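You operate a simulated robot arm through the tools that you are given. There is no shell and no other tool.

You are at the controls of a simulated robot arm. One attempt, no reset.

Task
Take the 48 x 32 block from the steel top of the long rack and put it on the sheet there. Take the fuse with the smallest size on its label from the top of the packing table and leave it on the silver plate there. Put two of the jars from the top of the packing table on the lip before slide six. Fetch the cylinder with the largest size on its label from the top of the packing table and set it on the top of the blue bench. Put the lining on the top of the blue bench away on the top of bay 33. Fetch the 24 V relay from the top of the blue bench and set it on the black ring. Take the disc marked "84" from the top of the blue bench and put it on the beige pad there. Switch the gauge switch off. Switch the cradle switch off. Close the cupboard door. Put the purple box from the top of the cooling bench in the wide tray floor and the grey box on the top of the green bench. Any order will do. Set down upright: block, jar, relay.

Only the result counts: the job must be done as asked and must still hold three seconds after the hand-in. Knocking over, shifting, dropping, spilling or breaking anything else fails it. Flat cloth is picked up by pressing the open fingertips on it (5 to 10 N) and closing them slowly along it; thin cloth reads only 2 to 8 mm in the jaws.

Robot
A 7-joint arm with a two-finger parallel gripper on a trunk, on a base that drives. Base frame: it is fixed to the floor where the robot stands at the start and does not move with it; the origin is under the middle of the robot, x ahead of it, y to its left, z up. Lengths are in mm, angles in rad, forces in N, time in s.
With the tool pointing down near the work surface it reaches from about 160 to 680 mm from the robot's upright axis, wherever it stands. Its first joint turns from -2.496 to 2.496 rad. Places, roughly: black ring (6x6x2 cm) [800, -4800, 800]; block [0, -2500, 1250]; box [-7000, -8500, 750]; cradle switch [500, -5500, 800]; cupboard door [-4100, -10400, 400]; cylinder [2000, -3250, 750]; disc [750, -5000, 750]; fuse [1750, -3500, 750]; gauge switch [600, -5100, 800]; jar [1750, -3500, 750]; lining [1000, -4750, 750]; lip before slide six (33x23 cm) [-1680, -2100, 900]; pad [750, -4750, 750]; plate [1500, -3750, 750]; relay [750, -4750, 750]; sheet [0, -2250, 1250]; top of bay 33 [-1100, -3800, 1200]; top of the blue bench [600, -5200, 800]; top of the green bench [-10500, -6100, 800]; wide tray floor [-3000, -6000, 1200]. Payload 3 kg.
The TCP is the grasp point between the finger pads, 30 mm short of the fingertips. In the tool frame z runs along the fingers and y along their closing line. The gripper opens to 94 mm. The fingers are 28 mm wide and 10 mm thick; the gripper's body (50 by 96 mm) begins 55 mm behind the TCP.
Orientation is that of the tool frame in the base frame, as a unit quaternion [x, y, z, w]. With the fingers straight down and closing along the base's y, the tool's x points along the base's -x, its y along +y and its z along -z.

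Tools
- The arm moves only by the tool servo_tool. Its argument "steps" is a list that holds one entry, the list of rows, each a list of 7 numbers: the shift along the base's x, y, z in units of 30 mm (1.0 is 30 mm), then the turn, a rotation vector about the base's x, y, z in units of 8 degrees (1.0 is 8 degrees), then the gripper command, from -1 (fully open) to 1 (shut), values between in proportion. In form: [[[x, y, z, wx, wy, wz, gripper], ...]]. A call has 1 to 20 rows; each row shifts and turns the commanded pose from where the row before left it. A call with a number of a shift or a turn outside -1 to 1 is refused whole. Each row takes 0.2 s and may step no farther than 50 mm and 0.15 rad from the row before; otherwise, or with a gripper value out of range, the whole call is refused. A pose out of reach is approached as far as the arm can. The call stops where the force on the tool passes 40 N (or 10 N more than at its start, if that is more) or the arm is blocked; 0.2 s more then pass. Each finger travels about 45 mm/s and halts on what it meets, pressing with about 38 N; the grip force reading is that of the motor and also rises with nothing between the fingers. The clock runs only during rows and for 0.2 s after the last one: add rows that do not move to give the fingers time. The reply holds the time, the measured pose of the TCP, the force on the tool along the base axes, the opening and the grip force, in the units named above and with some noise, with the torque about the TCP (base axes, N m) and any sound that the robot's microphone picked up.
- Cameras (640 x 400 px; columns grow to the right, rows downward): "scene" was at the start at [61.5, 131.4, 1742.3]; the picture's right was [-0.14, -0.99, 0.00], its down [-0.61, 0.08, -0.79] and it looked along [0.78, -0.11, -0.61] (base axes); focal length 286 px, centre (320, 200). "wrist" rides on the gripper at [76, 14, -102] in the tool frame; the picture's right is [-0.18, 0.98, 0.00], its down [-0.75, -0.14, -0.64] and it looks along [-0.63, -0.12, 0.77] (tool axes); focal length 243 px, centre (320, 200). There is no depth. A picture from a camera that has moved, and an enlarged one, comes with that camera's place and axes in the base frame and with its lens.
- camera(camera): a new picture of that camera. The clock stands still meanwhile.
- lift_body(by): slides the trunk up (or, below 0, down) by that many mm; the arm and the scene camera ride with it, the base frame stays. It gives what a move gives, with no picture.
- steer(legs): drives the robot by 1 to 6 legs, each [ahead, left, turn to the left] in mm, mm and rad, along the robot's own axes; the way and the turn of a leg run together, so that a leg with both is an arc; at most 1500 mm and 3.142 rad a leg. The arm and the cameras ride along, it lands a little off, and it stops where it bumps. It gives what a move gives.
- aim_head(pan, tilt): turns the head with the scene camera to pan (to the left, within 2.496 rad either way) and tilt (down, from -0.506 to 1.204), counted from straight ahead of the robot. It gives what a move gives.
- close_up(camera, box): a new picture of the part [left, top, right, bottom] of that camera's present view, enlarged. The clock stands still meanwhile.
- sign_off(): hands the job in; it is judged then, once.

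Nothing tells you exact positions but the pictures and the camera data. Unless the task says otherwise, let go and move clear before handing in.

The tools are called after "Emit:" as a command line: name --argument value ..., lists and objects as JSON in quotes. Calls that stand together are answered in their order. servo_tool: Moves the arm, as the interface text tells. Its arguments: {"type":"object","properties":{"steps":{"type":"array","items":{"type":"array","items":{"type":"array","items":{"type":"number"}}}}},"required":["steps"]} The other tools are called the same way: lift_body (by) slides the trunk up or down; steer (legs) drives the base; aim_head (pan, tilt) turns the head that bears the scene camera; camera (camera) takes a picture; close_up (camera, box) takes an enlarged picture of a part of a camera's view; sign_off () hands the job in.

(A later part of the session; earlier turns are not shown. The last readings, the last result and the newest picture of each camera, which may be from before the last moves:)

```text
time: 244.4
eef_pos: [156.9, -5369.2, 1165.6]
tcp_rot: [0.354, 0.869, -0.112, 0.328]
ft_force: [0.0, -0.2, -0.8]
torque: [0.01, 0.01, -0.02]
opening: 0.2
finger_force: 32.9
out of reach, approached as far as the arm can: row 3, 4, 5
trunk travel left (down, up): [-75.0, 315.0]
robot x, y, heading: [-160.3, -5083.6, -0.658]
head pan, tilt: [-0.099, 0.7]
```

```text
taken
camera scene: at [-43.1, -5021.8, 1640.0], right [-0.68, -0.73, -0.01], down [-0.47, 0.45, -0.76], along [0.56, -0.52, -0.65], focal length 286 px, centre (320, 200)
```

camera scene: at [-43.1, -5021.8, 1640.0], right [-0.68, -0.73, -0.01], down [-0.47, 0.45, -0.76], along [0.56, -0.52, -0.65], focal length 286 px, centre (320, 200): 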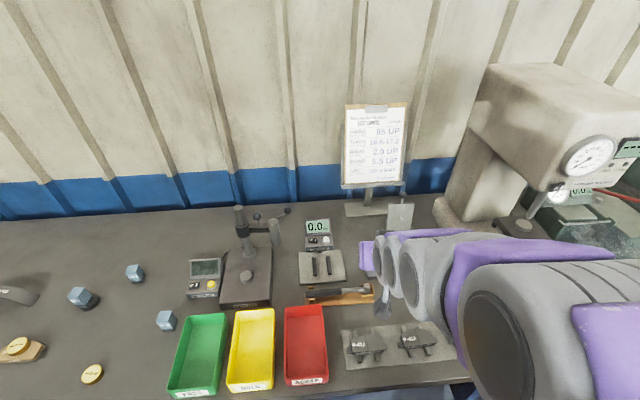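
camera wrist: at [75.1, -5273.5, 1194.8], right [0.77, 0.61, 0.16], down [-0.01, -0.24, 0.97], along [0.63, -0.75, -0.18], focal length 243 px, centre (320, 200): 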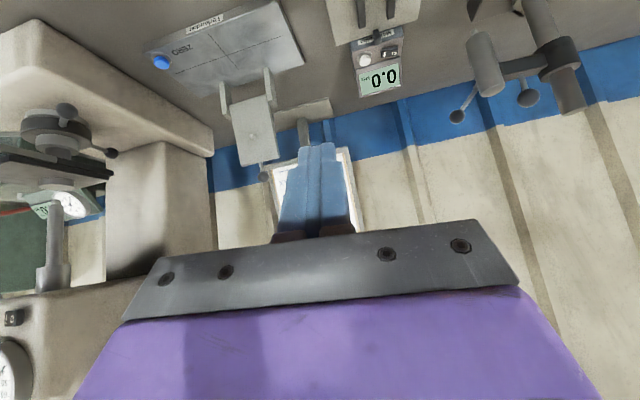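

The tilt was limited while retracted, but moving out will allow it. I'll reach outward toward the meter, staying high, then look.

Emit:
servo_tool --steps '[[[1, -0.37, 0, 0, 0, 0, 1], [1, -0.37, 0, 0, 0, 0, 1], [1, -0.37, 0, 0, 0, 0, 1], [1, -0.37, 0, 0, 0, 0, 1], [1, -0.37, 0, 0, 0, 0, 1], [1, -0.37, 0, 0, 0, 0, 1], [1, -0.37, 0, 0, 0, 0, 1], [1, -0.37, 0, 0, 0, 0, 1], [1, -0.37, -0.3, 0, 0, 0, 1], [1, -0.37, -0.6, 0, 0, 0, 1], [1, -0.37, -0.6, 0, 0, 0, 1], [0, 0, 0, 0, 0, 0, 1]]]'

Emit:
camera --camera "wrist"

Emit:
camera --camera "scene"

```text
time: 247.0
eef_pos: [495.2, -5477.6, 1122.6]
tcp_rot: [0.351, 0.869, -0.116, 0.329]
ft_force: [-0.1, 0.2, 0.0]
torque: [0.01, 0.01, -0.02]
opening: 0.0
finger_force: 32.8
trunk travel left (down, up): [-75.0, 315.0]
robot x, y, heading: [-158.5, -5077.4, -0.65]
head pan, tilt: [-0.099, 0.7]
```

```text
taken
camera wrist: at [413.8, -5381.9, 1150.7], right [0.77, 0.62, 0.15], down [-0.01, -0.23, 0.97], along [0.63, -0.75, -0.17], focal length 243 px, centre (320, 200)
```

wrist: 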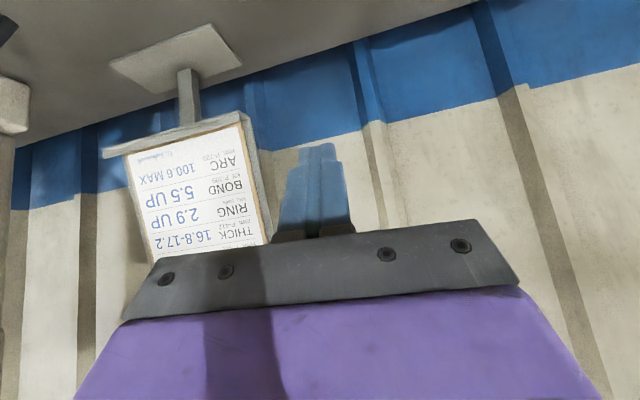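

```text
taken
camera scene: at [-30.6, -5009.6, 1638.9], right [-0.68, -0.73, 0.0], down [-0.47, 0.44, -0.76], along [0.56, -0.52, -0.65], focal length 286 px, centre (320, 200)
```

scene: 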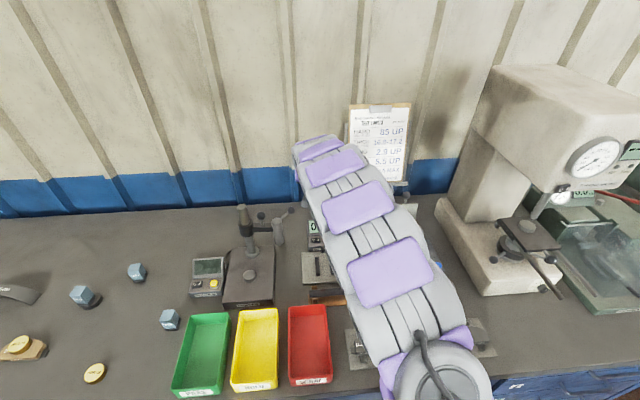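

The arm is over the meter with the tool tilted about 41°. I'll correct slightly and descend partway, then look.

Emit:
servo_tool --steps '[[[0.4, 0.17, -0.8, 0, 0, 0, 1], [0, 0, -0.9, 0, 0, 0, 1], [0, 0, -0.9, 0, 0, 0, 1], [0, 0, -0.9, 0, 0, 0, 1], [0, 0, 0, 0, 0, 0, 1]]]'

Emit:
camera --camera "wrist"

Emit:
close_up --camera "scene" --box '[200, 120, 440, 300]'

```text
time: 248.2
eef_pos: [510.1, -5473.5, 1015.7]
tcp_rot: [0.35, 0.87, -0.117, 0.328]
ft_force: [-0.6, -0.6, 1.1]
torque: [0.0, -0.01, 0.02]
opening: 0.3
finger_force: 33.0
trunk travel left (down, up): [-75.0, 315.0]
robot x, y, heading: [-157.6, -5076.9, -0.649]
head pan, tilt: [-0.099, 0.7]
```

```text
taken
camera wrist: at [427.6, -5378.5, 1045.3], right [0.77, 0.62, 0.15], down [0.0, -0.23, 0.97], along [0.63, -0.75, -0.17], focal length 243 px, centre (320, 200)
```

wrist: 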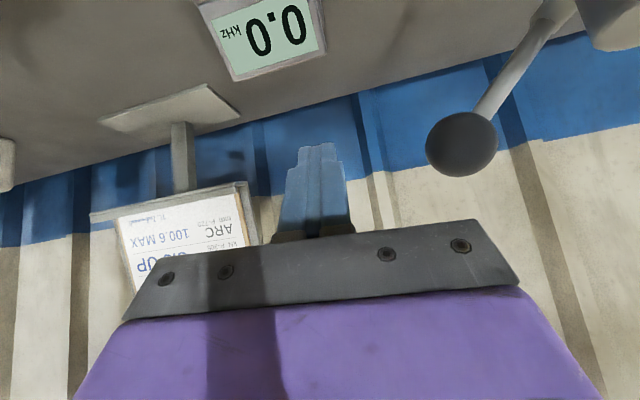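

```text
2.22 times, centred on (320, 210) of scene
camera zoom: at [-28.3, -5007.8, 1638.6], right [-0.68, -0.73, 0.0], down [-0.47, 0.44, -0.76], along [0.56, -0.52, -0.65], focal length 637 px, centre (320, 178)
```

zoom: 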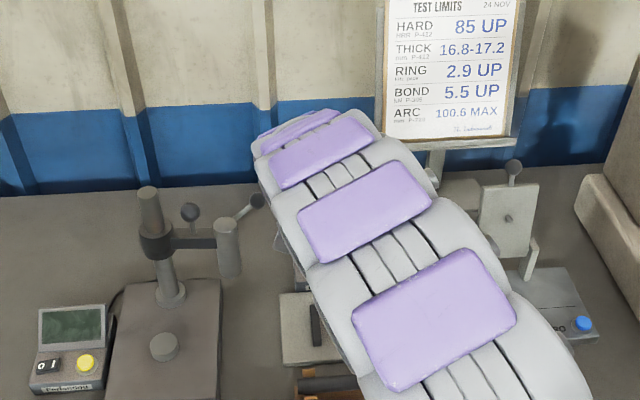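

The stand's ball lever is about 64 mm left of the path at z≈1013, too close for a straight descent. I'll shift right and back 40 mm, descend, then move in to the switch at low height.

Emit:
servo_tool --steps '[[[-0.95, -0.05, 0, 0, 0, 0, 1], [-0.95, -0.05, 0, 0, 0, 0, 1], [0, 0, -0.9, 0, 0, 0, 1], [0, 0, -0.9, 0, 0, 0, 1], [0, 0, -0.9, 0, 0, 0, 1], [0, 0, -0.7, 0, 0, 0, 1], [0, 0, 0, 0, 0, 0, 1]]]'

Emit:
camera --camera "wrist"

```text
time: 249.8
eef_pos: [448.0, -5475.3, 914.2]
tcp_rot: [0.35, 0.87, -0.116, 0.327]
ft_force: [-0.2, 0.0, 0.7]
torque: [0.03, -0.03, 0.0]
opening: 0.0
finger_force: 32.4
trunk travel left (down, up): [-75.0, 315.0]
robot x, y, heading: [-158.1, -5077.3, -0.651]
head pan, tilt: [-0.099, 0.7]
```

```text
taken
camera wrist: at [367.7, -5378.7, 941.6], right [0.77, 0.62, 0.15], down [0.0, -0.23, 0.97], along [0.63, -0.75, -0.17], focal length 243 px, centre (320, 200)
```

wrist: 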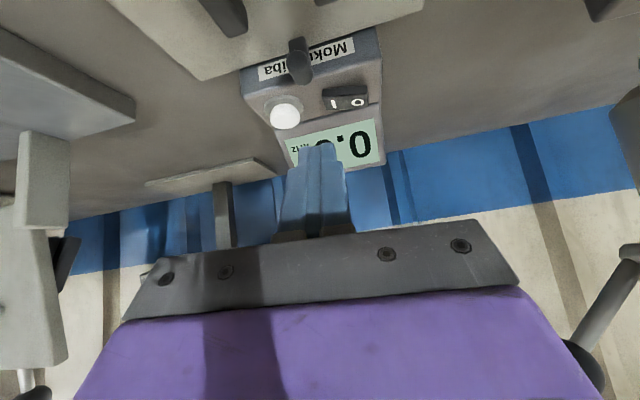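

The meter is in view; the O end is about 30 mm left and ahead. I'll move over it at low height and check.

Emit:
servo_tool --steps '[[[0.5, 0.5, 0, 0, 0, 0, 1], [0.5, 0.2, 0, 0, 0, 0, 1], [0.55, -0.6, -0.2, 0, 0, 0, 1], [0, 0, 0, 0, 0, 0, 1], [0, 0, 0, 0, 0, 0, 1]]]'

Emit:
camera --camera "wrist"

```text
time: 251.0
eef_pos: [496.2, -5471.6, 903.9]
tcp_rot: [0.35, 0.87, -0.117, 0.327]
ft_force: [-0.2, 0.5, 0.4]
torque: [0.01, 0.0, 0.01]
opening: 0.0
finger_force: 33.2
trunk travel left (down, up): [-75.0, 315.0]
robot x, y, heading: [-159.7, -5078.9, -0.651]
head pan, tilt: [-0.099, 0.7]
```

```text
taken
camera wrist: at [415.3, -5376.9, 932.9], right [0.77, 0.62, 0.15], down [0.0, -0.23, 0.97], along [0.63, -0.75, -0.17], focal length 243 px, centre (320, 200)
```

wrist: 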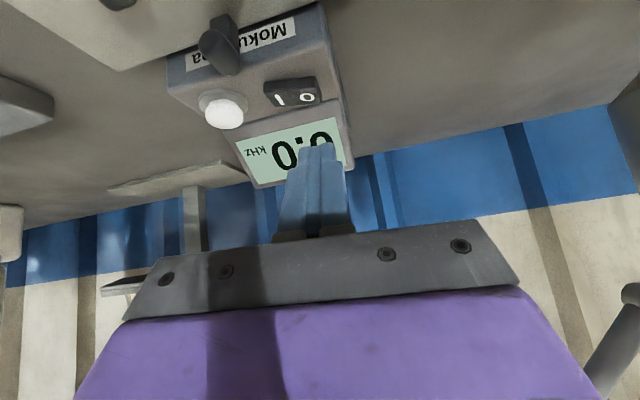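

The tip is right above the O end. I'll go down in small steps, slightly toward the front of the rocker.

Emit:
servo_tool --steps '[[[0.1, 0.03, -0.4, 0, 0, 0, 1], [0, 0, -0.3, 0, 0, 0, 1], [0, 0, 0, 0, 0, 0, 1]]]'

Emit:
close_up --camera "wrist" --box '[200, 40, 440, 190]'

```text
time: 251.8
eef_pos: [497.9, -5472.1, 886.2]
tcp_rot: [0.35, 0.87, -0.117, 0.327]
ft_force: [0.3, -1.2, 0.3]
torque: [-0.01, 0.0, 0.0]
opening: 0.0
finger_force: 33.1
trunk travel left (down, up): [-75.0, 315.0]
robot x, y, heading: [-155.8, -5076.7, -0.658]
head pan, tilt: [-0.099, 0.7]
```

```text
2.67 times, centred on (320, 115) of wrist
camera zoom: at [417.7, -5376.5, 914.9], right [0.77, 0.62, 0.15], down [0.0, -0.23, 0.97], along [0.63, -0.75, -0.17], focal length 647 px, centre (320, 427)
```

zoom: 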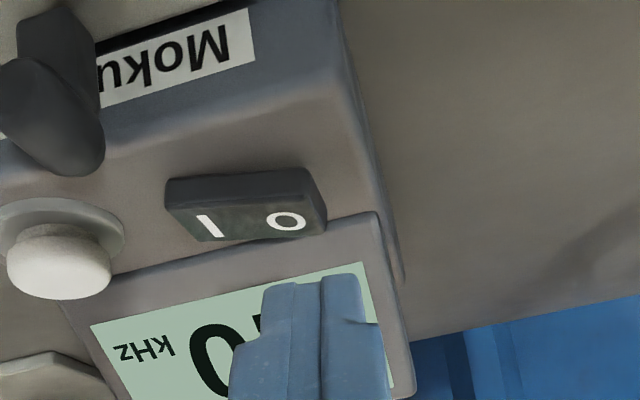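

Emit:
servo_tool --steps '[[[0.03, -0.03, -0.3, 0, 0, 0, 1], [0, 0, -0.1, 0, 0, 0, 1], [0, 0, 0, 0, 0, 0, 1]]]'

Emit:
servo_tool --steps '[[[0, 0, -0.1, 0, 0, 0, 1], [0, 0, 0, 0, 0, 0, 1]]]'

Emit:
close_up --camera "wrist" --box '[200, 40, 440, 190]'

```text
time: 252.6
eef_pos: [500.4, -5473.8, 875.0]
tcp_rot: [0.35, 0.87, -0.117, 0.328]
ft_force: [1.5, -0.1, -0.6]
torque: [-0.01, 0.04, -0.01]
opening: 0.2
finger_force: 33.4
trunk travel left (down, up): [-75.0, 315.0]
robot x, y, heading: [-155.7, -5079.3, -0.652]
head pan, tilt: [-0.099, 0.7]
```

```text
time: 253.2
eef_pos: [498.8, -5471.8, 872.7]
tcp_rot: [0.35, 0.87, -0.116, 0.328]
ft_force: [0.8, 4.5, 8.0]
torque: [0.07, -0.07, 0.04]
opening: 0.3
finger_force: 33.4
trunk travel left (down, up): [-75.0, 315.0]
robot x, y, heading: [-156.9, -5079.4, -0.654]
head pan, tilt: [-0.099, 0.7]
```

```text
2.67 times, centred on (320, 115) of wrist
camera zoom: at [419.4, -5377.3, 900.5], right [0.77, 0.62, 0.15], down [0.0, -0.23, 0.97], along [0.63, -0.75, -0.17], focal length 647 px, centre (320, 427)
```

zoom: 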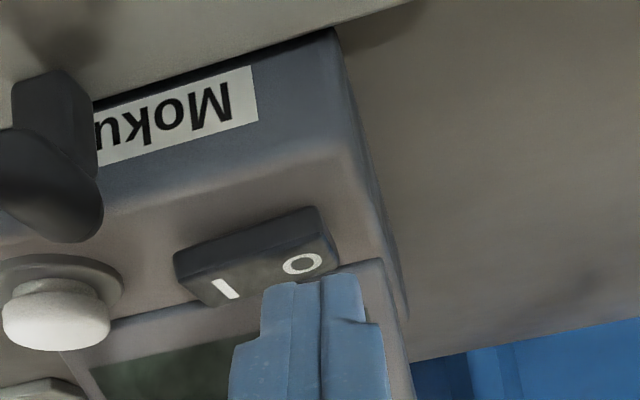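

The display has gone dark. I'll withdraw the way I came and confirm.

Emit:
servo_tool --steps '[[[0, 0, 0.5, 0, 0, 0, 1], [-0.5, 0.6, 0.3, 0, 0, 0, 1], [-0.6, -0.3, 0, 0, 0, 0, 1], [-0.6, -0.3, 0, 0, 0, 0, 1], [0, 0, 0, 0, 0, 0, 1]]]'

Emit:
camera --camera "wrist"

```text
time: 254.4
eef_pos: [448.2, -5474.2, 896.4]
tcp_rot: [0.35, 0.87, -0.117, 0.327]
ft_force: [0.4, -0.2, -0.7]
torque: [0.02, -0.01, -0.01]
opening: 0.1
finger_force: 32.9
trunk travel left (down, up): [-75.0, 315.0]
robot x, y, heading: [-159.7, -5075.9, -0.652]
head pan, tilt: [-0.099, 0.7]
```

```text
taken
camera wrist: at [366.5, -5378.6, 925.2], right [0.77, 0.62, 0.15], down [0.0, -0.23, 0.97], along [0.63, -0.75, -0.17], focal length 243 px, centre (320, 200)
```

wrist: 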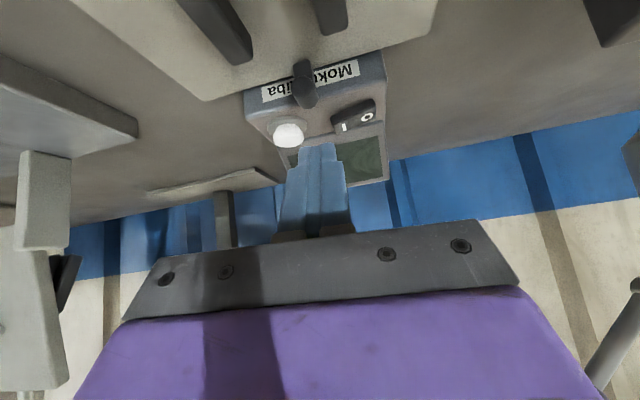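

The kHz meter is off. I'll rise, retract and level the tool, then drive left to the lining near (1011, -4635).

Emit:
servo_tool --steps '[[[0, 0, 1, 0, 0, 0, 1], [0, 0, 1, 0, 0, 0, 1], [0, 0, 1, 0, 0, 0, 1], [0, 0, 1, 0, 0, 0, 1], [0, 0, 1, 0, 0, 0, 1], [0, 0, 1, 0, 0, 0, 1], [0, 0, 1, 0, 0, 0, 1], [-0.8, 0.5, 0, 0.66, 0.75, 0, 1], [-0.8, 0.5, 0, 0.66, 0.75, 0, 1], [-0.8, 0.5, 0, 0.66, 0.75, 0, 1], [-0.8, 0.5, 0, 0.66, 0.75, 0, 1], [-0.8, 0.5, 0, 0.66, 0.75, 0, 1], [-0.8, 0.5, 0, 0, 0, 0, -1], [-0.8, 0.5, 0, 0, 0, 0, -1], [-0.8, 0.3, 0, 0, 0, 0, -1], [-0.8, 0.3, 0, 0, 0, 0, -1]]]'

Emit:
steer --legs '[[-60, 0, 0], [0, 1060, 0]]'

Emit:
aim_head --pan 0.2 --tilt 0.9

Emit:
camera --camera "scene"

Emit:
camera --camera "wrist"

```text
time: 257.8
eef_pos: [232.2, -5349.7, 1105.8]
tcp_rot: [0.373, 0.928, -0.003, 0.005]
ft_force: [-0.5, -0.8, 1.1]
torque: [0.0, -0.03, 0.0]
opening: 86.3
finger_force: 0.1
trunk travel left (down, up): [-75.0, 315.0]
robot x, y, heading: [-159.7, -5079.0, -0.651]
head pan, tilt: [-0.099, 0.7]
```

```text
time: 263.7
eef_pos: [810.9, -4487.2, 1106.3]
tcp_rot: [0.368, 0.93, -0.002, 0.006]
ft_force: [-0.1, 0.7, 0.6]
torque: [0.0, 0.01, -0.01]
opening: 93.9
finger_force: 0.1
trunk travel left (down, up): [-75.0, 315.0]
robot x, y, heading: [414.1, -4219.7, -0.637]
head pan, tilt: [-0.099, 0.7]
```

```text
time: 264.5
eef_pos: [812.3, -4484.3, 1106.4]
tcp_rot: [0.368, 0.93, -0.003, 0.006]
ft_force: [0.3, -0.2, 1.2]
torque: [-0.01, -0.01, 0.02]
opening: 94.1
finger_force: 0.0
trunk travel left (down, up): [-75.0, 315.0]
robot x, y, heading: [417.3, -4214.4, -0.645]
head pan, tilt: [0.201, 0.901]
```

```text
taken
camera scene: at [552.0, -4121.6, 1622.7], right [-0.43, -0.9, 0.0], down [-0.71, 0.34, -0.62], along [0.56, -0.27, -0.78], focal length 286 px, centre (320, 200)
```

scene: 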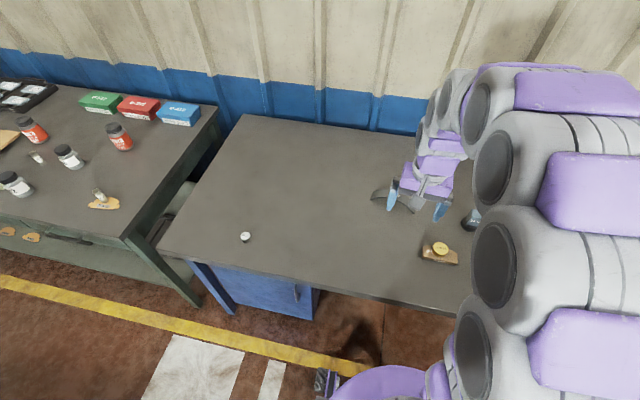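

```text
taken
camera wrist: at [766.0, -4421.0, 1207.8], right [0.81, 0.59, 0.0], down [0.45, -0.61, 0.65], along [0.39, -0.53, -0.76], focal length 243 px, centre (320, 200)
```

wrist: 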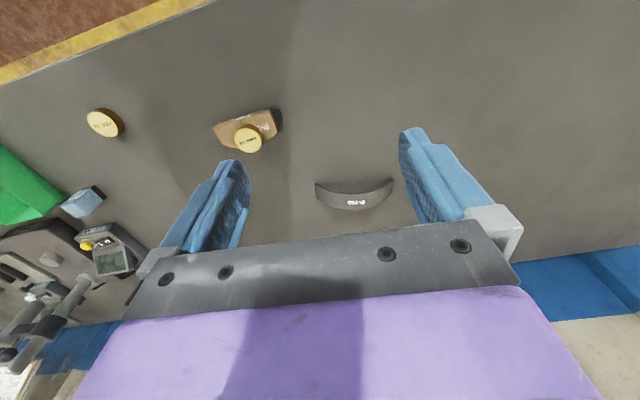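

I'll zoom in on the lining to understand its shape and how it lies.

Emit:
close_up --camera "wrist" --box '[300, 165, 410, 225]'

Emit:
close_up --camera "scene" --box '[360, 165, 460, 225]'

```text
5.82 times, centred on (355, 195) of wrist
camera zoom: at [766.0, -4421.0, 1207.8], right [0.81, 0.59, 0.0], down [0.45, -0.61, 0.65], along [0.39, -0.53, -0.76], focal length 1412 px, centre (116, 229)
```

zoom: 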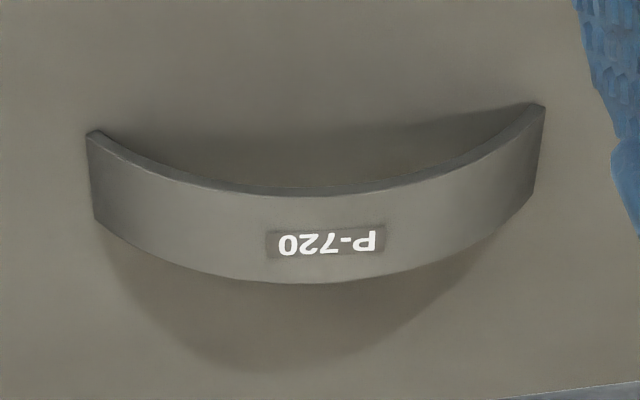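

```text
6.40 times, centred on (410, 195) of scene
camera zoom: at [552.0, -4121.6, 1622.7], right [-0.43, -0.9, 0.0], down [-0.71, 0.34, -0.62], along [0.56, -0.27, -0.78], focal length 1834 px, centre (-256, 232)
```

zoom: 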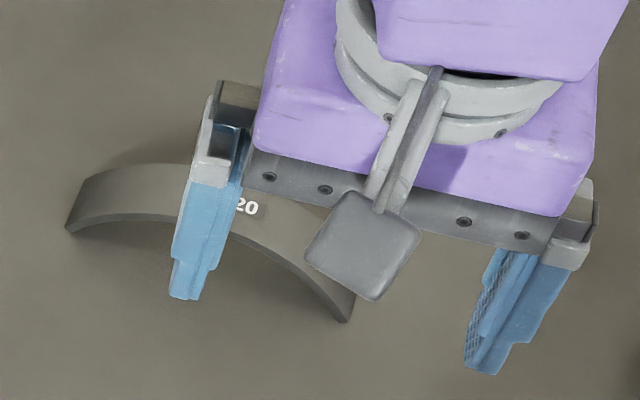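

The lining is an arch standing on its ends: chord about 159 mm at 40°, width about 40 mm, apex at z≈847, centre (1009, -4633). I'll come closer, turn the tool about 83° and pinch it across its width at the apex.

Emit:
steer --legs '[[65, 0, 0]]'

Emit:
servo_tool --steps '[[[0.4, -0.3, -0.3, 0, 0, 1, -1], [0.4, -0.3, -0.3, 0, 0, 1, -1], [0.4, -0.3, -0.3, 0, 0, 1, -1], [0.4, -0.3, -0.3, 0, 0, 1, -1], [0.4, -0.3, -0.3, 0, 0, 1, -1], [0.4, -0.3, -0.3, 0, 0, 1, -1], [0.4, -0.3, -0.3, 0, 0, 1, -1], [0.4, -0.3, -0.3, 0, 0, 1, -1], [0.4, -0.3, -0.3, 0, 0, 1, -1], [0.4, -0.3, -0.3, 0, 0, 1, -1], [0.4, -0.3, -0.3, 0, 0, 0.4, -1], [0, 0, 0, 0, 0, 0, -1]]]'

Emit:
camera --camera "wrist"

```text
time: 265.5
eef_pos: [865.1, -4524.8, 1105.7]
tcp_rot: [0.368, 0.93, -0.004, 0.005]
ft_force: [0.3, 1.0, 0.9]
torque: [0.03, 0.01, -0.02]
opening: 93.9
finger_force: 0.0
trunk travel left (down, up): [-75.0, 315.0]
robot x, y, heading: [469.2, -4257.1, -0.644]
head pan, tilt: [0.201, 0.901]
```

```text
time: 268.1
eef_pos: [996.0, -4622.1, 1008.2]
tcp_rot: [-0.343, 0.939, 0.002, 0.006]
ft_force: [-0.3, 0.3, -0.6]
torque: [0.02, 0.0, 0.0]
opening: 93.9
finger_force: 0.0
trunk travel left (down, up): [-75.0, 315.0]
robot x, y, heading: [471.7, -4261.0, -0.639]
head pan, tilt: [0.201, 0.901]
```

```text
taken
camera wrist: at [928.6, -4661.3, 1109.5], right [-0.49, 0.87, 0.0], down [0.66, 0.37, 0.65], along [0.57, 0.32, -0.76], focal length 243 px, centre (320, 200)
```

wrist: 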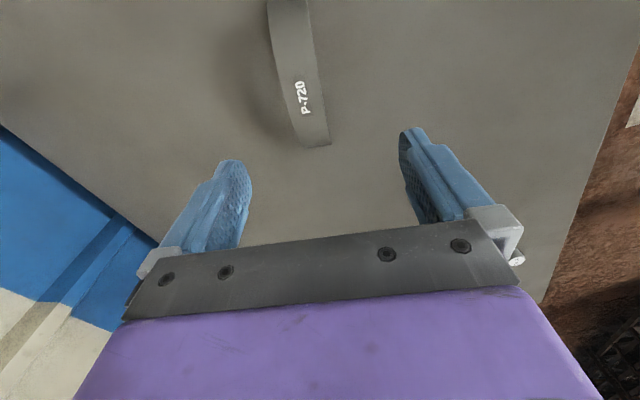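

Aligned with the chord. I'll shift (+12, -14) and descend, checking before the last part.

Emit:
servo_tool --steps '[[[0.4, -0.47, -0.4, 0, 0, 0, -1], [0, 0, -0.9, 0, 0, 0, -1], [0, 0, -0.9, 0, 0, 0, -1], [0, 0, -0.9, 0, 0, 0, -1], [0, 0, -0.9, 0, 0, 0, -1], [0, 0, -0.5, 0, 0, 0, -1], [0, 0, 0, 0, 0, 0, -1]]]'

Emit:
camera --camera "wrist"

```text
time: 269.7
eef_pos: [1006.2, -4636.8, 873.3]
tcp_rot: [-0.341, 0.94, 0.003, 0.006]
ft_force: [-0.6, 0.0, 0.6]
torque: [0.02, 0.0, -0.03]
opening: 93.9
finger_force: 0.1
trunk travel left (down, up): [-75.0, 315.0]
robot x, y, heading: [471.2, -4256.7, -0.647]
head pan, tilt: [0.201, 0.901]
```

```text
taken
camera wrist: at [939.0, -4675.1, 974.5], right [-0.49, 0.87, 0.0], down [0.66, 0.37, 0.65], along [0.57, 0.32, -0.76], focal length 243 px, centre (320, 200)
```

wrist: 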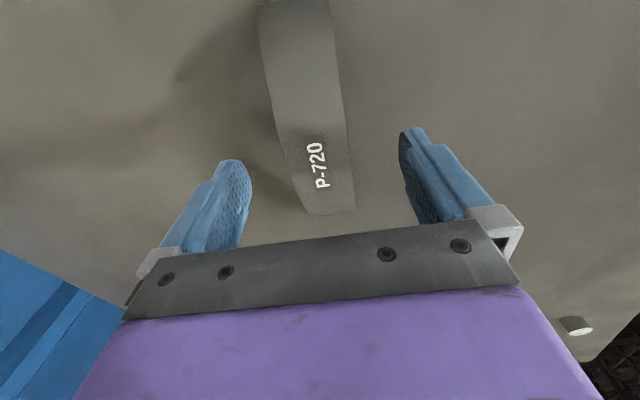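

The apex is right between the fingers. I'll lower 36 mm and close gently.

Emit:
servo_tool --steps '[[[0, 0, -0.6, 0, 0, 0, -1], [0, 0, -0.55, 0, 0, 0, -1], [0, 0, 0, 0, 0, 0, -1], [0, 0, 0, 0, 0, 0, -0.5], [0, 0, 0, 0, 0, 0, -0.1], [0, 0, 0, 0, 0, 0, 0.2], [0, 0, 0, 0, 0, 0, 0.4], [0, 0, 0, 0, 0, 0, 0.4], [0, 0, 0, 0, 0, 0, 0.4]]]'

Emit:
servo_tool --steps '[[[0, 0, 0.4, 0, 0, 0, 0.4], [0, 0, 0.8, 0, 0, 0, 0.4], [0, 0, 0.8, 0, 0, 0, 0.4], [0, 0, 0, 0, 0, 0, 0.4]]]'

Emit:
camera --camera "wrist"

```text
time: 271.7
eef_pos: [1006.4, -4636.3, 838.5]
tcp_rot: [-0.342, 0.94, 0.003, 0.006]
ft_force: [0.9, -0.9, 1.5]
torque: [-0.02, 0.0, 0.03]
opening: 44.0
finger_force: 37.8
trunk travel left (down, up): [-75.0, 315.0]
robot x, y, heading: [470.9, -4259.2, -0.644]
head pan, tilt: [0.201, 0.901]
```

```text
time: 272.7
eef_pos: [1007.7, -4638.2, 898.4]
tcp_rot: [-0.342, 0.94, 0.002, 0.006]
ft_force: [0.1, 0.0, -0.8]
torque: [0.03, -0.01, -0.06]
opening: 43.9
finger_force: 37.8
trunk travel left (down, up): [-75.0, 315.0]
robot x, y, heading: [471.5, -4257.9, -0.64]
head pan, tilt: [0.201, 0.901]
```

```text
taken
camera wrist: at [939.3, -4676.2, 999.6], right [-0.49, 0.87, 0.0], down [0.66, 0.37, 0.65], along [0.57, 0.32, -0.76], focal length 243 px, centre (320, 200)
```

wrist: 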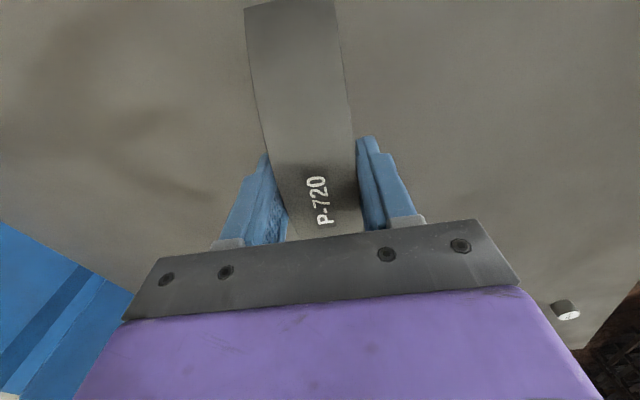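

The lining is held by its width (44 mm). I'll lift and retract it, back off, raise the trunk, turn round and drive to the rack near bay 33.

Emit:
servo_tool --steps '[[[0, 0, 1, 0, 0, 0, 0.4], [0, 0, 1, 0, 0, 0, 0.4], [-0.6, 0.43, 1, 0, 0, 0, 0.4], [-0.82, 0.58, 1, 0, 0, 0, 0.4], [-0.82, 0.58, 1, 0, 0, 0, 0.4], [-0.82, 0.58, 1, 0, 0, 0, 0.4], [-0.82, 0.58, 1, 0, 0, 0, 0.4], [-0.82, 0.58, 1, 0, 0, 0, 0.4], [-0.82, 0.58, 0, 0, 0, 0, 0.4], [-0.82, 0.58, 0, 0, 0, 0, 0.4], [-0.82, 0.58, 0, 0, 0, 0, 0.4]]]'

Emit:
steer --legs '[[-400, 0, 0], [0, 0, 3.09]]'

Emit:
lift_body --by 250

Emit:
aim_head --pan 0.5 --tilt 0.5

Emit:
camera --camera "scene"

```text
time: 275.1
eef_pos: [793.3, -4486.2, 1141.3]
tcp_rot: [-0.342, 0.94, 0.001, 0.006]
ft_force: [0.0, 0.1, -0.9]
torque: [0.02, 0.0, 0.02]
opening: 43.7
finger_force: 37.6
trunk travel left (down, up): [-75.0, 315.0]
robot x, y, heading: [472.5, -4260.3, -0.64]
head pan, tilt: [0.201, 0.901]
```

```text
time: 284.9
eef_pos: [-170.4, -3782.1, 1140.0]
tcp_rot: [0.944, 0.33, -0.006, 0.002]
ft_force: [-0.2, 0.0, -0.9]
torque: [0.02, 0.02, 0.0]
opening: 43.6
finger_force: 37.3
trunk travel left (down, up): [-75.0, 315.0]
robot x, y, heading: [146.7, -4013.2, 2.479]
head pan, tilt: [0.201, 0.901]
```

```text
time: 287.5
eef_pos: [-171.2, -3782.9, 1390.6]
tcp_rot: [0.943, 0.331, -0.006, 0.003]
ft_force: [0.4, 0.8, -0.1]
torque: [0.01, -0.01, -0.01]
opening: 43.9
finger_force: 38.2
trunk travel left (down, up): [-325.0, 65.0]
robot x, y, heading: [145.7, -4016.3, 2.477]
head pan, tilt: [0.201, 0.901]
```

```text
time: 288.3
eef_pos: [-172.1, -3780.7, 1390.6]
tcp_rot: [0.943, 0.331, -0.007, 0.003]
ft_force: [-0.9, -1.3, -0.8]
torque: [0.0, 0.01, 0.0]
opening: 43.8
finger_force: 38.5
trunk travel left (down, up): [-325.0, 65.0]
robot x, y, heading: [145.2, -4016.5, 2.477]
head pan, tilt: [0.499, 0.499]
```

```text
taken
camera scene: at [-6.8, -4127.3, 1906.4], right [0.17, 0.99, 0.0], down [0.47, -0.08, -0.88], along [-0.86, 0.14, -0.48], focal length 286 px, centre (320, 200)
```

scene: 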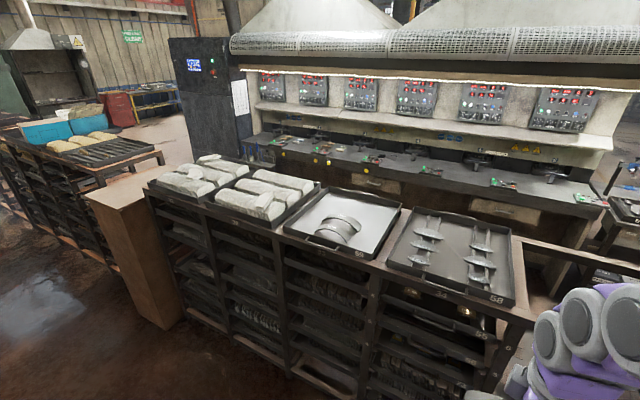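

Trays lie on the rack top: one already holds two linings. I'll zoom in on the bay numbers.

Emit:
close_up --camera "scene" --box '[130, 140, 540, 320]'

Emit:
close_up --camera "scene" --box '[270, 180, 400, 280]'

```text
1.56 times, centred on (335, 230) of scene
camera zoom: at [-6.8, -4127.3, 1906.4], right [0.17, 0.99, 0.0], down [0.47, -0.08, -0.88], along [-0.86, 0.14, -0.48], focal length 447 px, centre (297, 153)
```

zoom: 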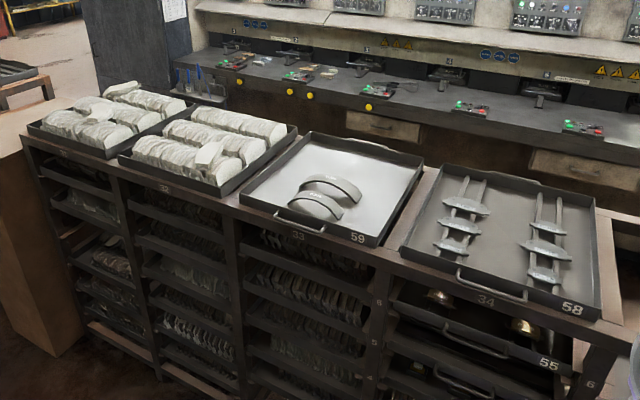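

```text
4.00 times, centred on (335, 230) of scene
camera zoom: at [-6.8, -4127.3, 1906.4], right [0.17, 0.99, 0.0], down [0.47, -0.08, -0.88], along [-0.86, 0.14, -0.48], focal length 1146 px, centre (260, 80)
```

zoom: 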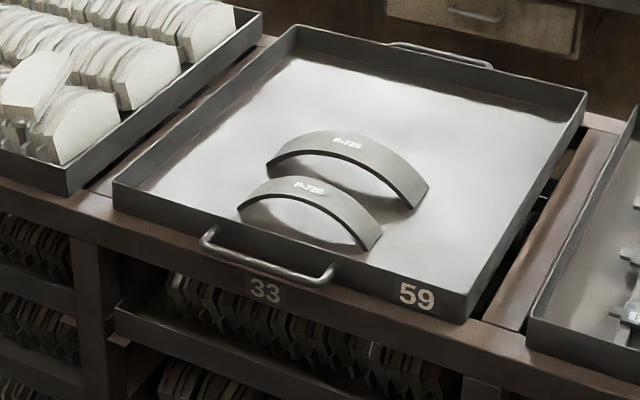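

Bay 33's top carries tray 59 with two arches and room at its back. The tray centre is at about (-1140, -3809). I'll drive up in front of it, stopping short first.

Emit:
steer --legs '[[0, 620, 0], [490, 0, 0]]'

Emit:
aim_head --pan 0.2 --tilt 0.9

Emit:
camera --camera "scene"

Emit:
camera --camera "wrist"

```text
time: 294.3
eef_pos: [-944.5, -3946.1, 1391.1]
tcp_rot: [0.944, 0.331, -0.007, 0.003]
ft_force: [0.4, -0.1, -1.0]
torque: [-0.03, 0.0, 0.0]
opening: 43.5
finger_force: 38.6
trunk travel left (down, up): [-325.0, 65.0]
robot x, y, heading: [-627.7, -4181.3, 2.476]
head pan, tilt: [0.499, 0.499]
```

```text
time: 295.2
eef_pos: [-944.8, -3947.3, 1390.6]
tcp_rot: [0.944, 0.33, -0.006, 0.002]
ft_force: [0.4, -0.4, -0.3]
torque: [0.0, 0.0, 0.04]
opening: 43.4
finger_force: 38.2
trunk travel left (down, up): [-325.0, 65.0]
robot x, y, heading: [-625.2, -4184.9, 2.476]
head pan, tilt: [0.201, 0.901]
```

```text
taken
camera scene: at [-758.8, -4275.0, 1872.7], right [0.45, 0.89, 0.0], down [0.7, -0.35, -0.62], along [-0.55, 0.28, -0.78], focal length 286 px, centre (320, 200)
```

scene: 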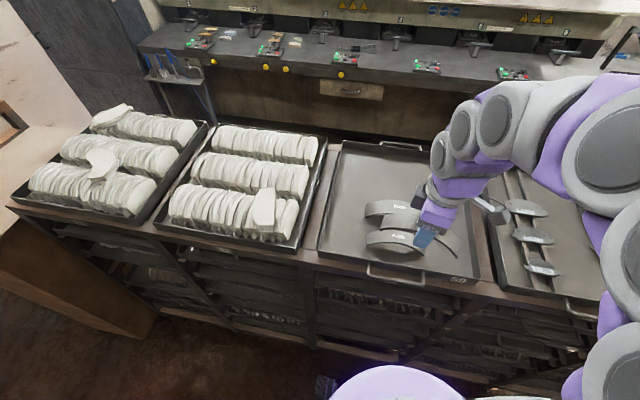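

```text
taken
camera wrist: at [-874.3, -3910.5, 1492.0], right [0.47, -0.88, 0.0], down [-0.67, -0.35, 0.65], along [-0.58, -0.31, -0.76], focal length 243 px, centre (320, 200)
```

wrist: 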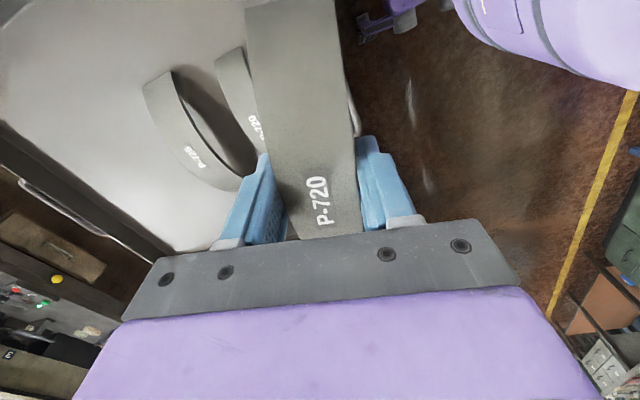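

The tray's back half is free. I'll drive 65 mm closer, extend the arm over the back of the tray and turn the lining parallel to the others.

Emit:
steer --legs '[[65, 0, 0]]'

Emit:
servo_tool --steps '[[[-0.82, 0.56, 0, 0, 0, 0.2, 0.4], [-0.82, 0.56, 0, 0, 0, 0.2, 0.4], [-0.82, 0.56, 0, 0, 0, 0.2, 0.4], [-0.82, 0.56, 0, 0, 0, 0.2, 0.4], [-0.82, 0.56, 0, 0, 0, 0.2, 0.4], [-0.82, 0.56, 0, 0, 0, 0.2, 0.4], [-0.82, 0.56, 0, 0, 0, 0.2, 0.4], [-0.82, 0.56, 0, 0, 0, 0.1, 0.4], [0, 0, 0, 0, 0, 0, 0.4]]]'

Emit:
camera --camera "scene"

Emit:
camera --camera "wrist"

```text
time: 296.2
eef_pos: [-995.5, -3907.3, 1390.1]
tcp_rot: [0.944, 0.331, -0.006, 0.003]
ft_force: [-0.2, -0.6, -2.0]
torque: [-0.03, -0.05, 0.01]
opening: 43.7
finger_force: 37.9
trunk travel left (down, up): [-325.0, 65.0]
robot x, y, heading: [-680.0, -4141.3, 2.476]
head pan, tilt: [0.201, 0.901]
```

```text
time: 298.2
eef_pos: [-1188.1, -3776.1, 1389.2]
tcp_rot: [0.904, 0.428, -0.006, 0.003]
ft_force: [0.3, 0.4, -1.2]
torque: [-0.01, 0.0, -0.03]
opening: 43.7
finger_force: 38.2
trunk travel left (down, up): [-325.0, 65.0]
robot x, y, heading: [-677.0, -4144.7, 2.477]
head pan, tilt: [0.201, 0.901]
```

```text
taken
camera scene: at [-810.1, -4235.7, 1872.5], right [0.45, 0.89, 0.0], down [0.7, -0.35, -0.62], along [-0.55, 0.28, -0.78], focal length 286 px, centre (320, 200)
```

scene: 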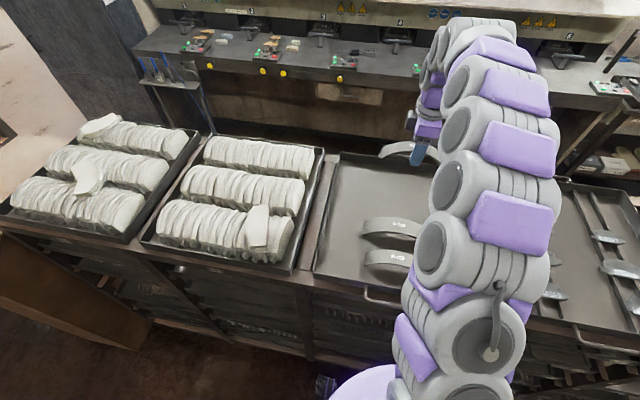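

```text
taken
camera wrist: at [-1128.4, -3724.4, 1490.6], right [0.64, -0.77, 0.0], down [-0.58, -0.49, 0.65], along [-0.5, -0.42, -0.76], focal length 243 px, centre (320, 200)
```

wrist: 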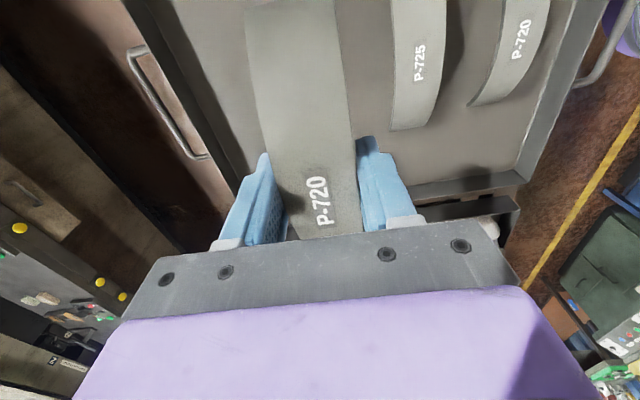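

The landing spot is clear on all sides. I'll lower the lining into the tray.

Emit:
servo_tool --steps '[[[0, 0, -1, 0, 0, 0, 0.4], [0, 0, -1, 0, 0, 0, 0.4], [0, 0, -1, 0, 0, 0, 0.4], [0, 0, -1, 0, 0, 0, 0.4], [0, 0, -1, 0, 0, 0, 0.4], [0, 0, -0.5, 0, 0, 0, 0.4], [0, 0, 0, 0, 0, 0, 0.4]]]'

Emit:
camera --camera "wrist"

```text
time: 299.8
eef_pos: [-1192.1, -3773.7, 1226.7]
tcp_rot: [0.904, 0.427, -0.006, 0.002]
ft_force: [0.1, -0.6, -1.0]
torque: [0.03, 0.02, 0.02]
opening: 43.7
finger_force: 38.0
trunk travel left (down, up): [-325.0, 65.0]
robot x, y, heading: [-677.3, -4145.8, 2.472]
head pan, tilt: [0.201, 0.901]
```

```text
taken
camera wrist: at [-1131.3, -3722.4, 1328.1], right [0.64, -0.77, 0.0], down [-0.58, -0.49, 0.65], along [-0.5, -0.42, -0.76], focal length 243 px, centre (320, 200)
```

wrist: 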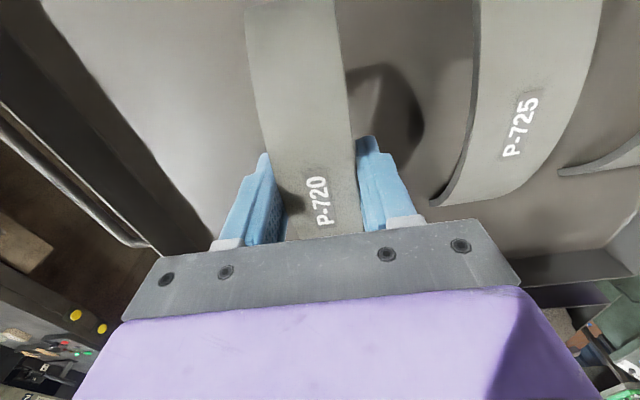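

Emit:
servo_tool --steps '[[[0, 0, -0.3, 0, 0, 0, 0.4], [0, 0, -0.2, 0, 0, 0, 0.4], [0, 0, 0, 0, 0, 0, 0.4]]]'

Emit:
servo_tool --steps '[[[0, 0, -0.15, 0, 0, 0, 0.4], [0, 0, -0.1, 0, 0, 0, 0.4], [0, 0, 0, 0, 0, 0, 0.4]]]'

Emit:
servo_tool --steps '[[[0, 0, -0.1, 0, 0, 0, 0.4], [0, 0, -0.1, 0, 0, 0, 0.4], [0, 0, 0, 0, 0, 0, 0.4]]]'

```text
time: 300.6
eef_pos: [-1190.1, -3773.6, 1211.9]
tcp_rot: [0.904, 0.427, -0.006, 0.004]
ft_force: [0.0, -0.7, 0.0]
torque: [0.05, 0.0, -0.01]
opening: 43.7
finger_force: 37.7
trunk travel left (down, up): [-325.0, 65.0]
robot x, y, heading: [-677.0, -4144.1, 2.477]
head pan, tilt: [0.201, 0.901]
```

```text
time: 301.4
eef_pos: [-1191.5, -3773.2, 1202.3]
tcp_rot: [0.904, 0.427, -0.006, 0.003]
ft_force: [0.5, 0.3, -0.4]
torque: [0.01, 0.0, 0.02]
opening: 43.5
finger_force: 37.4
trunk travel left (down, up): [-325.0, 65.0]
robot x, y, heading: [-677.5, -4144.7, 2.471]
head pan, tilt: [0.201, 0.901]
```

```text
time: 302.2
eef_pos: [-1190.5, -3773.3, 1198.1]
tcp_rot: [0.904, 0.427, -0.006, 0.003]
ft_force: [-1.1, 0.6, -0.7]
torque: [-0.03, -0.03, 0.0]
opening: 43.6
finger_force: 38.4
trunk travel left (down, up): [-325.0, 65.0]
robot x, y, heading: [-678.5, -4143.3, 2.47]
head pan, tilt: [0.201, 0.901]
```

Emit:
servo_tool --steps '[[[0, 0, -0.1, 0, 0, 0, 0.4], [0, 0, -0.1, 0, 0, 0, 0.4], [0, 0, 0, 0, 0, 0, 0.4]]]'

Emit:
servo_tool --steps '[[[0, 0, -0.1, 0, 0, 0, 0.4], [0, 0, -0.1, 0, 0, 0, 0.4], [0, 0, 0, 0, 0, 0, 0.4]]]'

Emit:
servo_tool --steps '[[[0, 0, -0.1, 0, 0, 0, 0.4], [0, 0, -0.1, 0, 0, 0, 0.4], [0, 0, 0, 0, 0, 0, 0.4]]]'

```text
time: 303.0
eef_pos: [-1191.7, -3774.1, 1193.5]
tcp_rot: [0.904, 0.427, -0.007, 0.001]
ft_force: [-1.5, 1.8, 18.4]
torque: [-0.15, -0.14, 0.01]
opening: 43.7
finger_force: 38.7
trunk travel left (down, up): [-325.0, 65.0]
robot x, y, heading: [-675.8, -4145.8, 2.475]
head pan, tilt: [0.201, 0.901]
```

```text
time: 303.8
eef_pos: [-1190.2, -3774.9, 1183.4]
tcp_rot: [0.904, 0.427, -0.005, 0.005]
ft_force: [1.6, -0.3, 2.5]
torque: [-0.11, -0.01, 0.03]
opening: 43.8
finger_force: 36.6
trunk travel left (down, up): [-325.0, 65.0]
robot x, y, heading: [-677.3, -4144.9, 2.48]
head pan, tilt: [0.201, 0.901]
```

```text
time: 304.5
eef_pos: [-1192.0, -3773.4, 1182.9]
tcp_rot: [0.904, 0.427, -0.008, -0.002]
ft_force: [7.7, -6.1, 21.5]
torque: [-0.34, -0.85, -0.12]
opening: 44.0
finger_force: 37.7
trunk travel left (down, up): [-325.0, 65.0]
robot x, y, heading: [-681.3, -4144.2, 2.475]
head pan, tilt: [0.201, 0.901]
stopped in row 3: the force on the tool passed its limit at 43 N (the readings are from after the stop); the commanded pose is now the measured one
```

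The lining is on the tray floor. I'll ease up, open and rise.

Emit:
servo_tool --steps '[[[0, 0, 0.1, 0, 0, 0, 0.4], [0, 0, 0, 0, 0, 0, 0], [0, 0, 0, 0, 0, 0, -0.4], [0, 0, 0, 0, 0, 0, -0.9], [0, 0, 0, 0, 0, 0, -0.9], [0, 0, 0, 0, 0, 0, -0.9]]]'

Emit:
servo_tool --steps '[[[0, 0, 0.5, 0, 0, 0, -0.9], [0, 0, 1, 0, 0, 0, -0.9], [0, 0, 1, 0, 0, 0, -1], [0, 0, 1, 0, 0, 0, -1], [0, 0, 1, 0, 0, 0, -1], [0, 0, 1, 0, 0, 0, -1], [0, 0, 1, 0, 0, 0, -1]]]'

Emit:
camera --camera "wrist"

```text
time: 305.9
eef_pos: [-1193.3, -3773.7, 1186.8]
tcp_rot: [0.904, 0.428, -0.008, 0.0]
ft_force: [-0.1, -0.4, -0.7]
torque: [-0.01, -0.02, -0.01]
opening: 89.2
finger_force: 0.1
trunk travel left (down, up): [-325.0, 65.0]
robot x, y, heading: [-677.4, -4140.2, 2.47]
head pan, tilt: [0.201, 0.901]
```

```text
time: 307.5
eef_pos: [-1190.7, -3775.3, 1379.0]
tcp_rot: [0.904, 0.427, -0.008, 0.001]
ft_force: [1.3, -0.3, 0.2]
torque: [0.01, -0.02, 0.01]
opening: 93.9
finger_force: 0.1
trunk travel left (down, up): [-325.0, 65.0]
robot x, y, heading: [-677.7, -4145.9, 2.478]
head pan, tilt: [0.201, 0.901]
```

```text
taken
camera wrist: at [-1129.5, -3724.4, 1480.0], right [0.64, -0.77, 0.0], down [-0.58, -0.49, 0.65], along [-0.5, -0.42, -0.76], focal length 243 px, centre (320, 200)
```

wrist: 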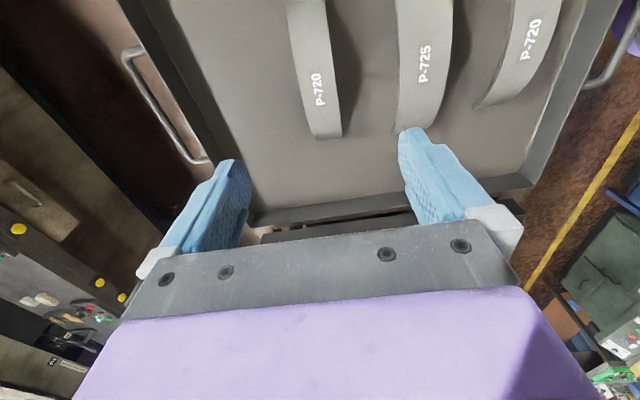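

The lining lies in the tray on bay 33. Next the jars: I'll retract, back off, turn round and drive back to the packing table in front of jars M2 and M4.

Emit:
servo_tool --steps '[[[0.81, -0.585, 0, 0, 0, 0, -1], [0.81, -0.585, 0, 0, 0, 0, -1], [0.81, -0.585, 0, 0, 0, 0, -1], [0.81, -0.585, 0, 0, 0, 0, -1], [0.81, -0.585, 0, 0, 0, 0, -1], [0.81, -0.585, 0, 0, 0, 0, -1], [0.81, -0.585, 0, 0, 0, 0, -1], [0.81, -0.585, 0, 0, 0, 0, -1], [0.81, -0.585, 0, 0, 0, 0, -1]]]'

Emit:
aim_head --pan 0.9 --tilt 0.5

Emit:
camera --camera "scene"

Emit:
steer --legs '[[-400, 0, 0], [0, 0, -3.126]]'

```text
time: 309.5
eef_pos: [-972.4, -3932.9, 1380.5]
tcp_rot: [0.904, 0.428, -0.009, -0.001]
ft_force: [-0.3, -0.3, -0.2]
torque: [-0.02, 0.03, -0.01]
opening: 93.9
finger_force: 0.1
trunk travel left (down, up): [-325.0, 65.0]
robot x, y, heading: [-675.8, -4142.6, 2.472]
head pan, tilt: [0.201, 0.901]
```

```text
time: 310.6
eef_pos: [-974.0, -3931.0, 1379.5]
tcp_rot: [0.904, 0.427, -0.008, 0.0]
ft_force: [-0.7, 0.4, 0.6]
torque: [-0.02, 0.04, 0.01]
opening: 94.1
finger_force: 0.1
trunk travel left (down, up): [-325.0, 65.0]
robot x, y, heading: [-677.8, -4141.2, 2.475]
head pan, tilt: [0.901, 0.499]
```

```text
taken
camera scene: at [-830.2, -4290.5, 1906.4], right [-0.23, 0.97, 0.0], down [0.47, 0.11, -0.88], along [-0.85, -0.2, -0.48], focal length 286 px, centre (320, 200)
```

scene: 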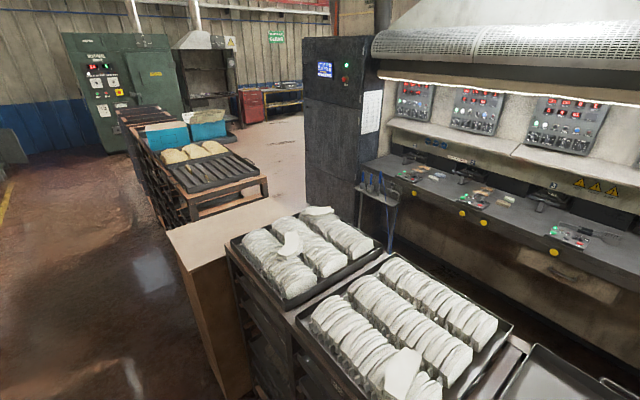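

```text
time: 320.4
eef_pos: [-50.0, -4597.6, 1379.9]
tcp_rot: [-0.448, 0.894, 0.0, 0.009]
ft_force: [-0.1, -0.2, 0.0]
torque: [-0.01, 0.0, 0.0]
opening: 94.0
finger_force: 0.0
trunk travel left (down, up): [-325.0, 65.0]
robot x, y, heading: [-356.6, -4397.1, -0.623]
head pan, tilt: [0.901, 0.499]
```

Emit:
servo_tool --steps '[[[0, 0, 0, 0, 0, -0.95, -1], [0, 0, 0, 0, 0, -0.95, -1], [0, 0, 0, 0, 0, -0.95, -1], [0, 0, 0, 0, 0, -0.95, -1], [0, 0, 0, 0, 0, -0.95, -1], [0, 0, 0, 0, 0, -0.95, -1], [0, 0, 0, 0, 0, -0.95, -1], [0, 0, 0, 0, 0, -0.95, -1], [0, 0, 0, 0, 0, -0.95, -1], [0, 0, 0, 0, 0, -0.95, -1], [0, 0, 0, 0, 0, -0.95, -1], [0, 0, 0, 0, 0, -0.95, -1]]]'

Emit:
steer --legs '[[0, 1500, 0], [0, 416, -0.03], [466, 0, 0]]'

Emit:
lift_body --by -250

Emit:
aim_head --pan 0 --tilt 0.9

Emit:
camera --camera "scene"

Emit:
camera --camera "wrist"

```text
time: 322.9
eef_pos: [-48.6, -4596.7, 1381.0]
tcp_rot: [0.326, 0.945, -0.007, 0.005]
ft_force: [0.4, 0.0, 0.2]
torque: [0.01, 0.01, -0.03]
opening: 94.2
finger_force: 0.0
trunk travel left (down, up): [-325.0, 65.0]
robot x, y, heading: [-357.9, -4399.6, -0.617]
head pan, tilt: [0.901, 0.499]
```

```text
time: 334.9
eef_pos: [1425.0, -3330.3, 1380.2]
tcp_rot: [0.33, 0.944, -0.007, 0.005]
ft_force: [0.2, -0.4, 0.2]
torque: [0.03, 0.02, 0.01]
opening: 93.9
finger_force: 0.1
trunk travel left (down, up): [-325.0, 65.0]
robot x, y, heading: [1120.8, -3127.1, -0.63]
head pan, tilt: [0.901, 0.499]
```

```text
time: 337.5
eef_pos: [1426.9, -3327.7, 1129.3]
tcp_rot: [0.331, 0.944, -0.007, 0.005]
ft_force: [0.5, -0.4, 0.0]
torque: [0.0, 0.0, 0.03]
opening: 93.8
finger_force: 0.1
trunk travel left (down, up): [-75.0, 315.0]
robot x, y, heading: [1122.0, -3124.3, -0.633]
head pan, tilt: [0.901, 0.499]
```

```text
time: 338.7
eef_pos: [1427.8, -3326.9, 1129.9]
tcp_rot: [0.331, 0.944, -0.007, 0.005]
ft_force: [0.2, 0.0, -0.3]
torque: [0.02, 0.0, -0.01]
opening: 93.8
finger_force: 0.0
trunk travel left (down, up): [-75.0, 315.0]
robot x, y, heading: [1126.0, -3127.5, -0.632]
head pan, tilt: [0.0, 0.901]
```

```text
taken
camera scene: at [1247.4, -3039.1, 1622.6], right [-0.59, -0.81, 0.0], down [-0.63, 0.46, -0.62], along [0.5, -0.37, -0.78], focal length 286 px, centre (320, 200)
```

scene: 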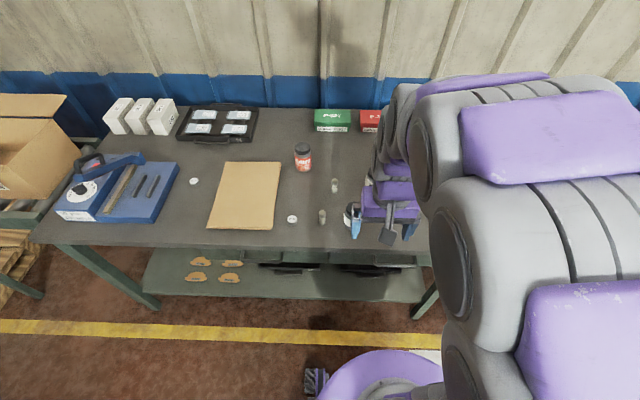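

```text
taken
camera wrist: at [1376.1, -3267.0, 1231.5], right [0.76, 0.65, -0.01], down [0.5, -0.57, 0.65], along [0.42, -0.5, -0.76], focal length 243 px, centre (320, 200)
```

wrist: 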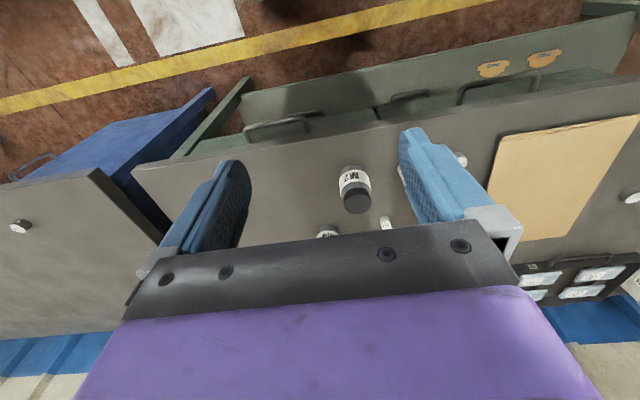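

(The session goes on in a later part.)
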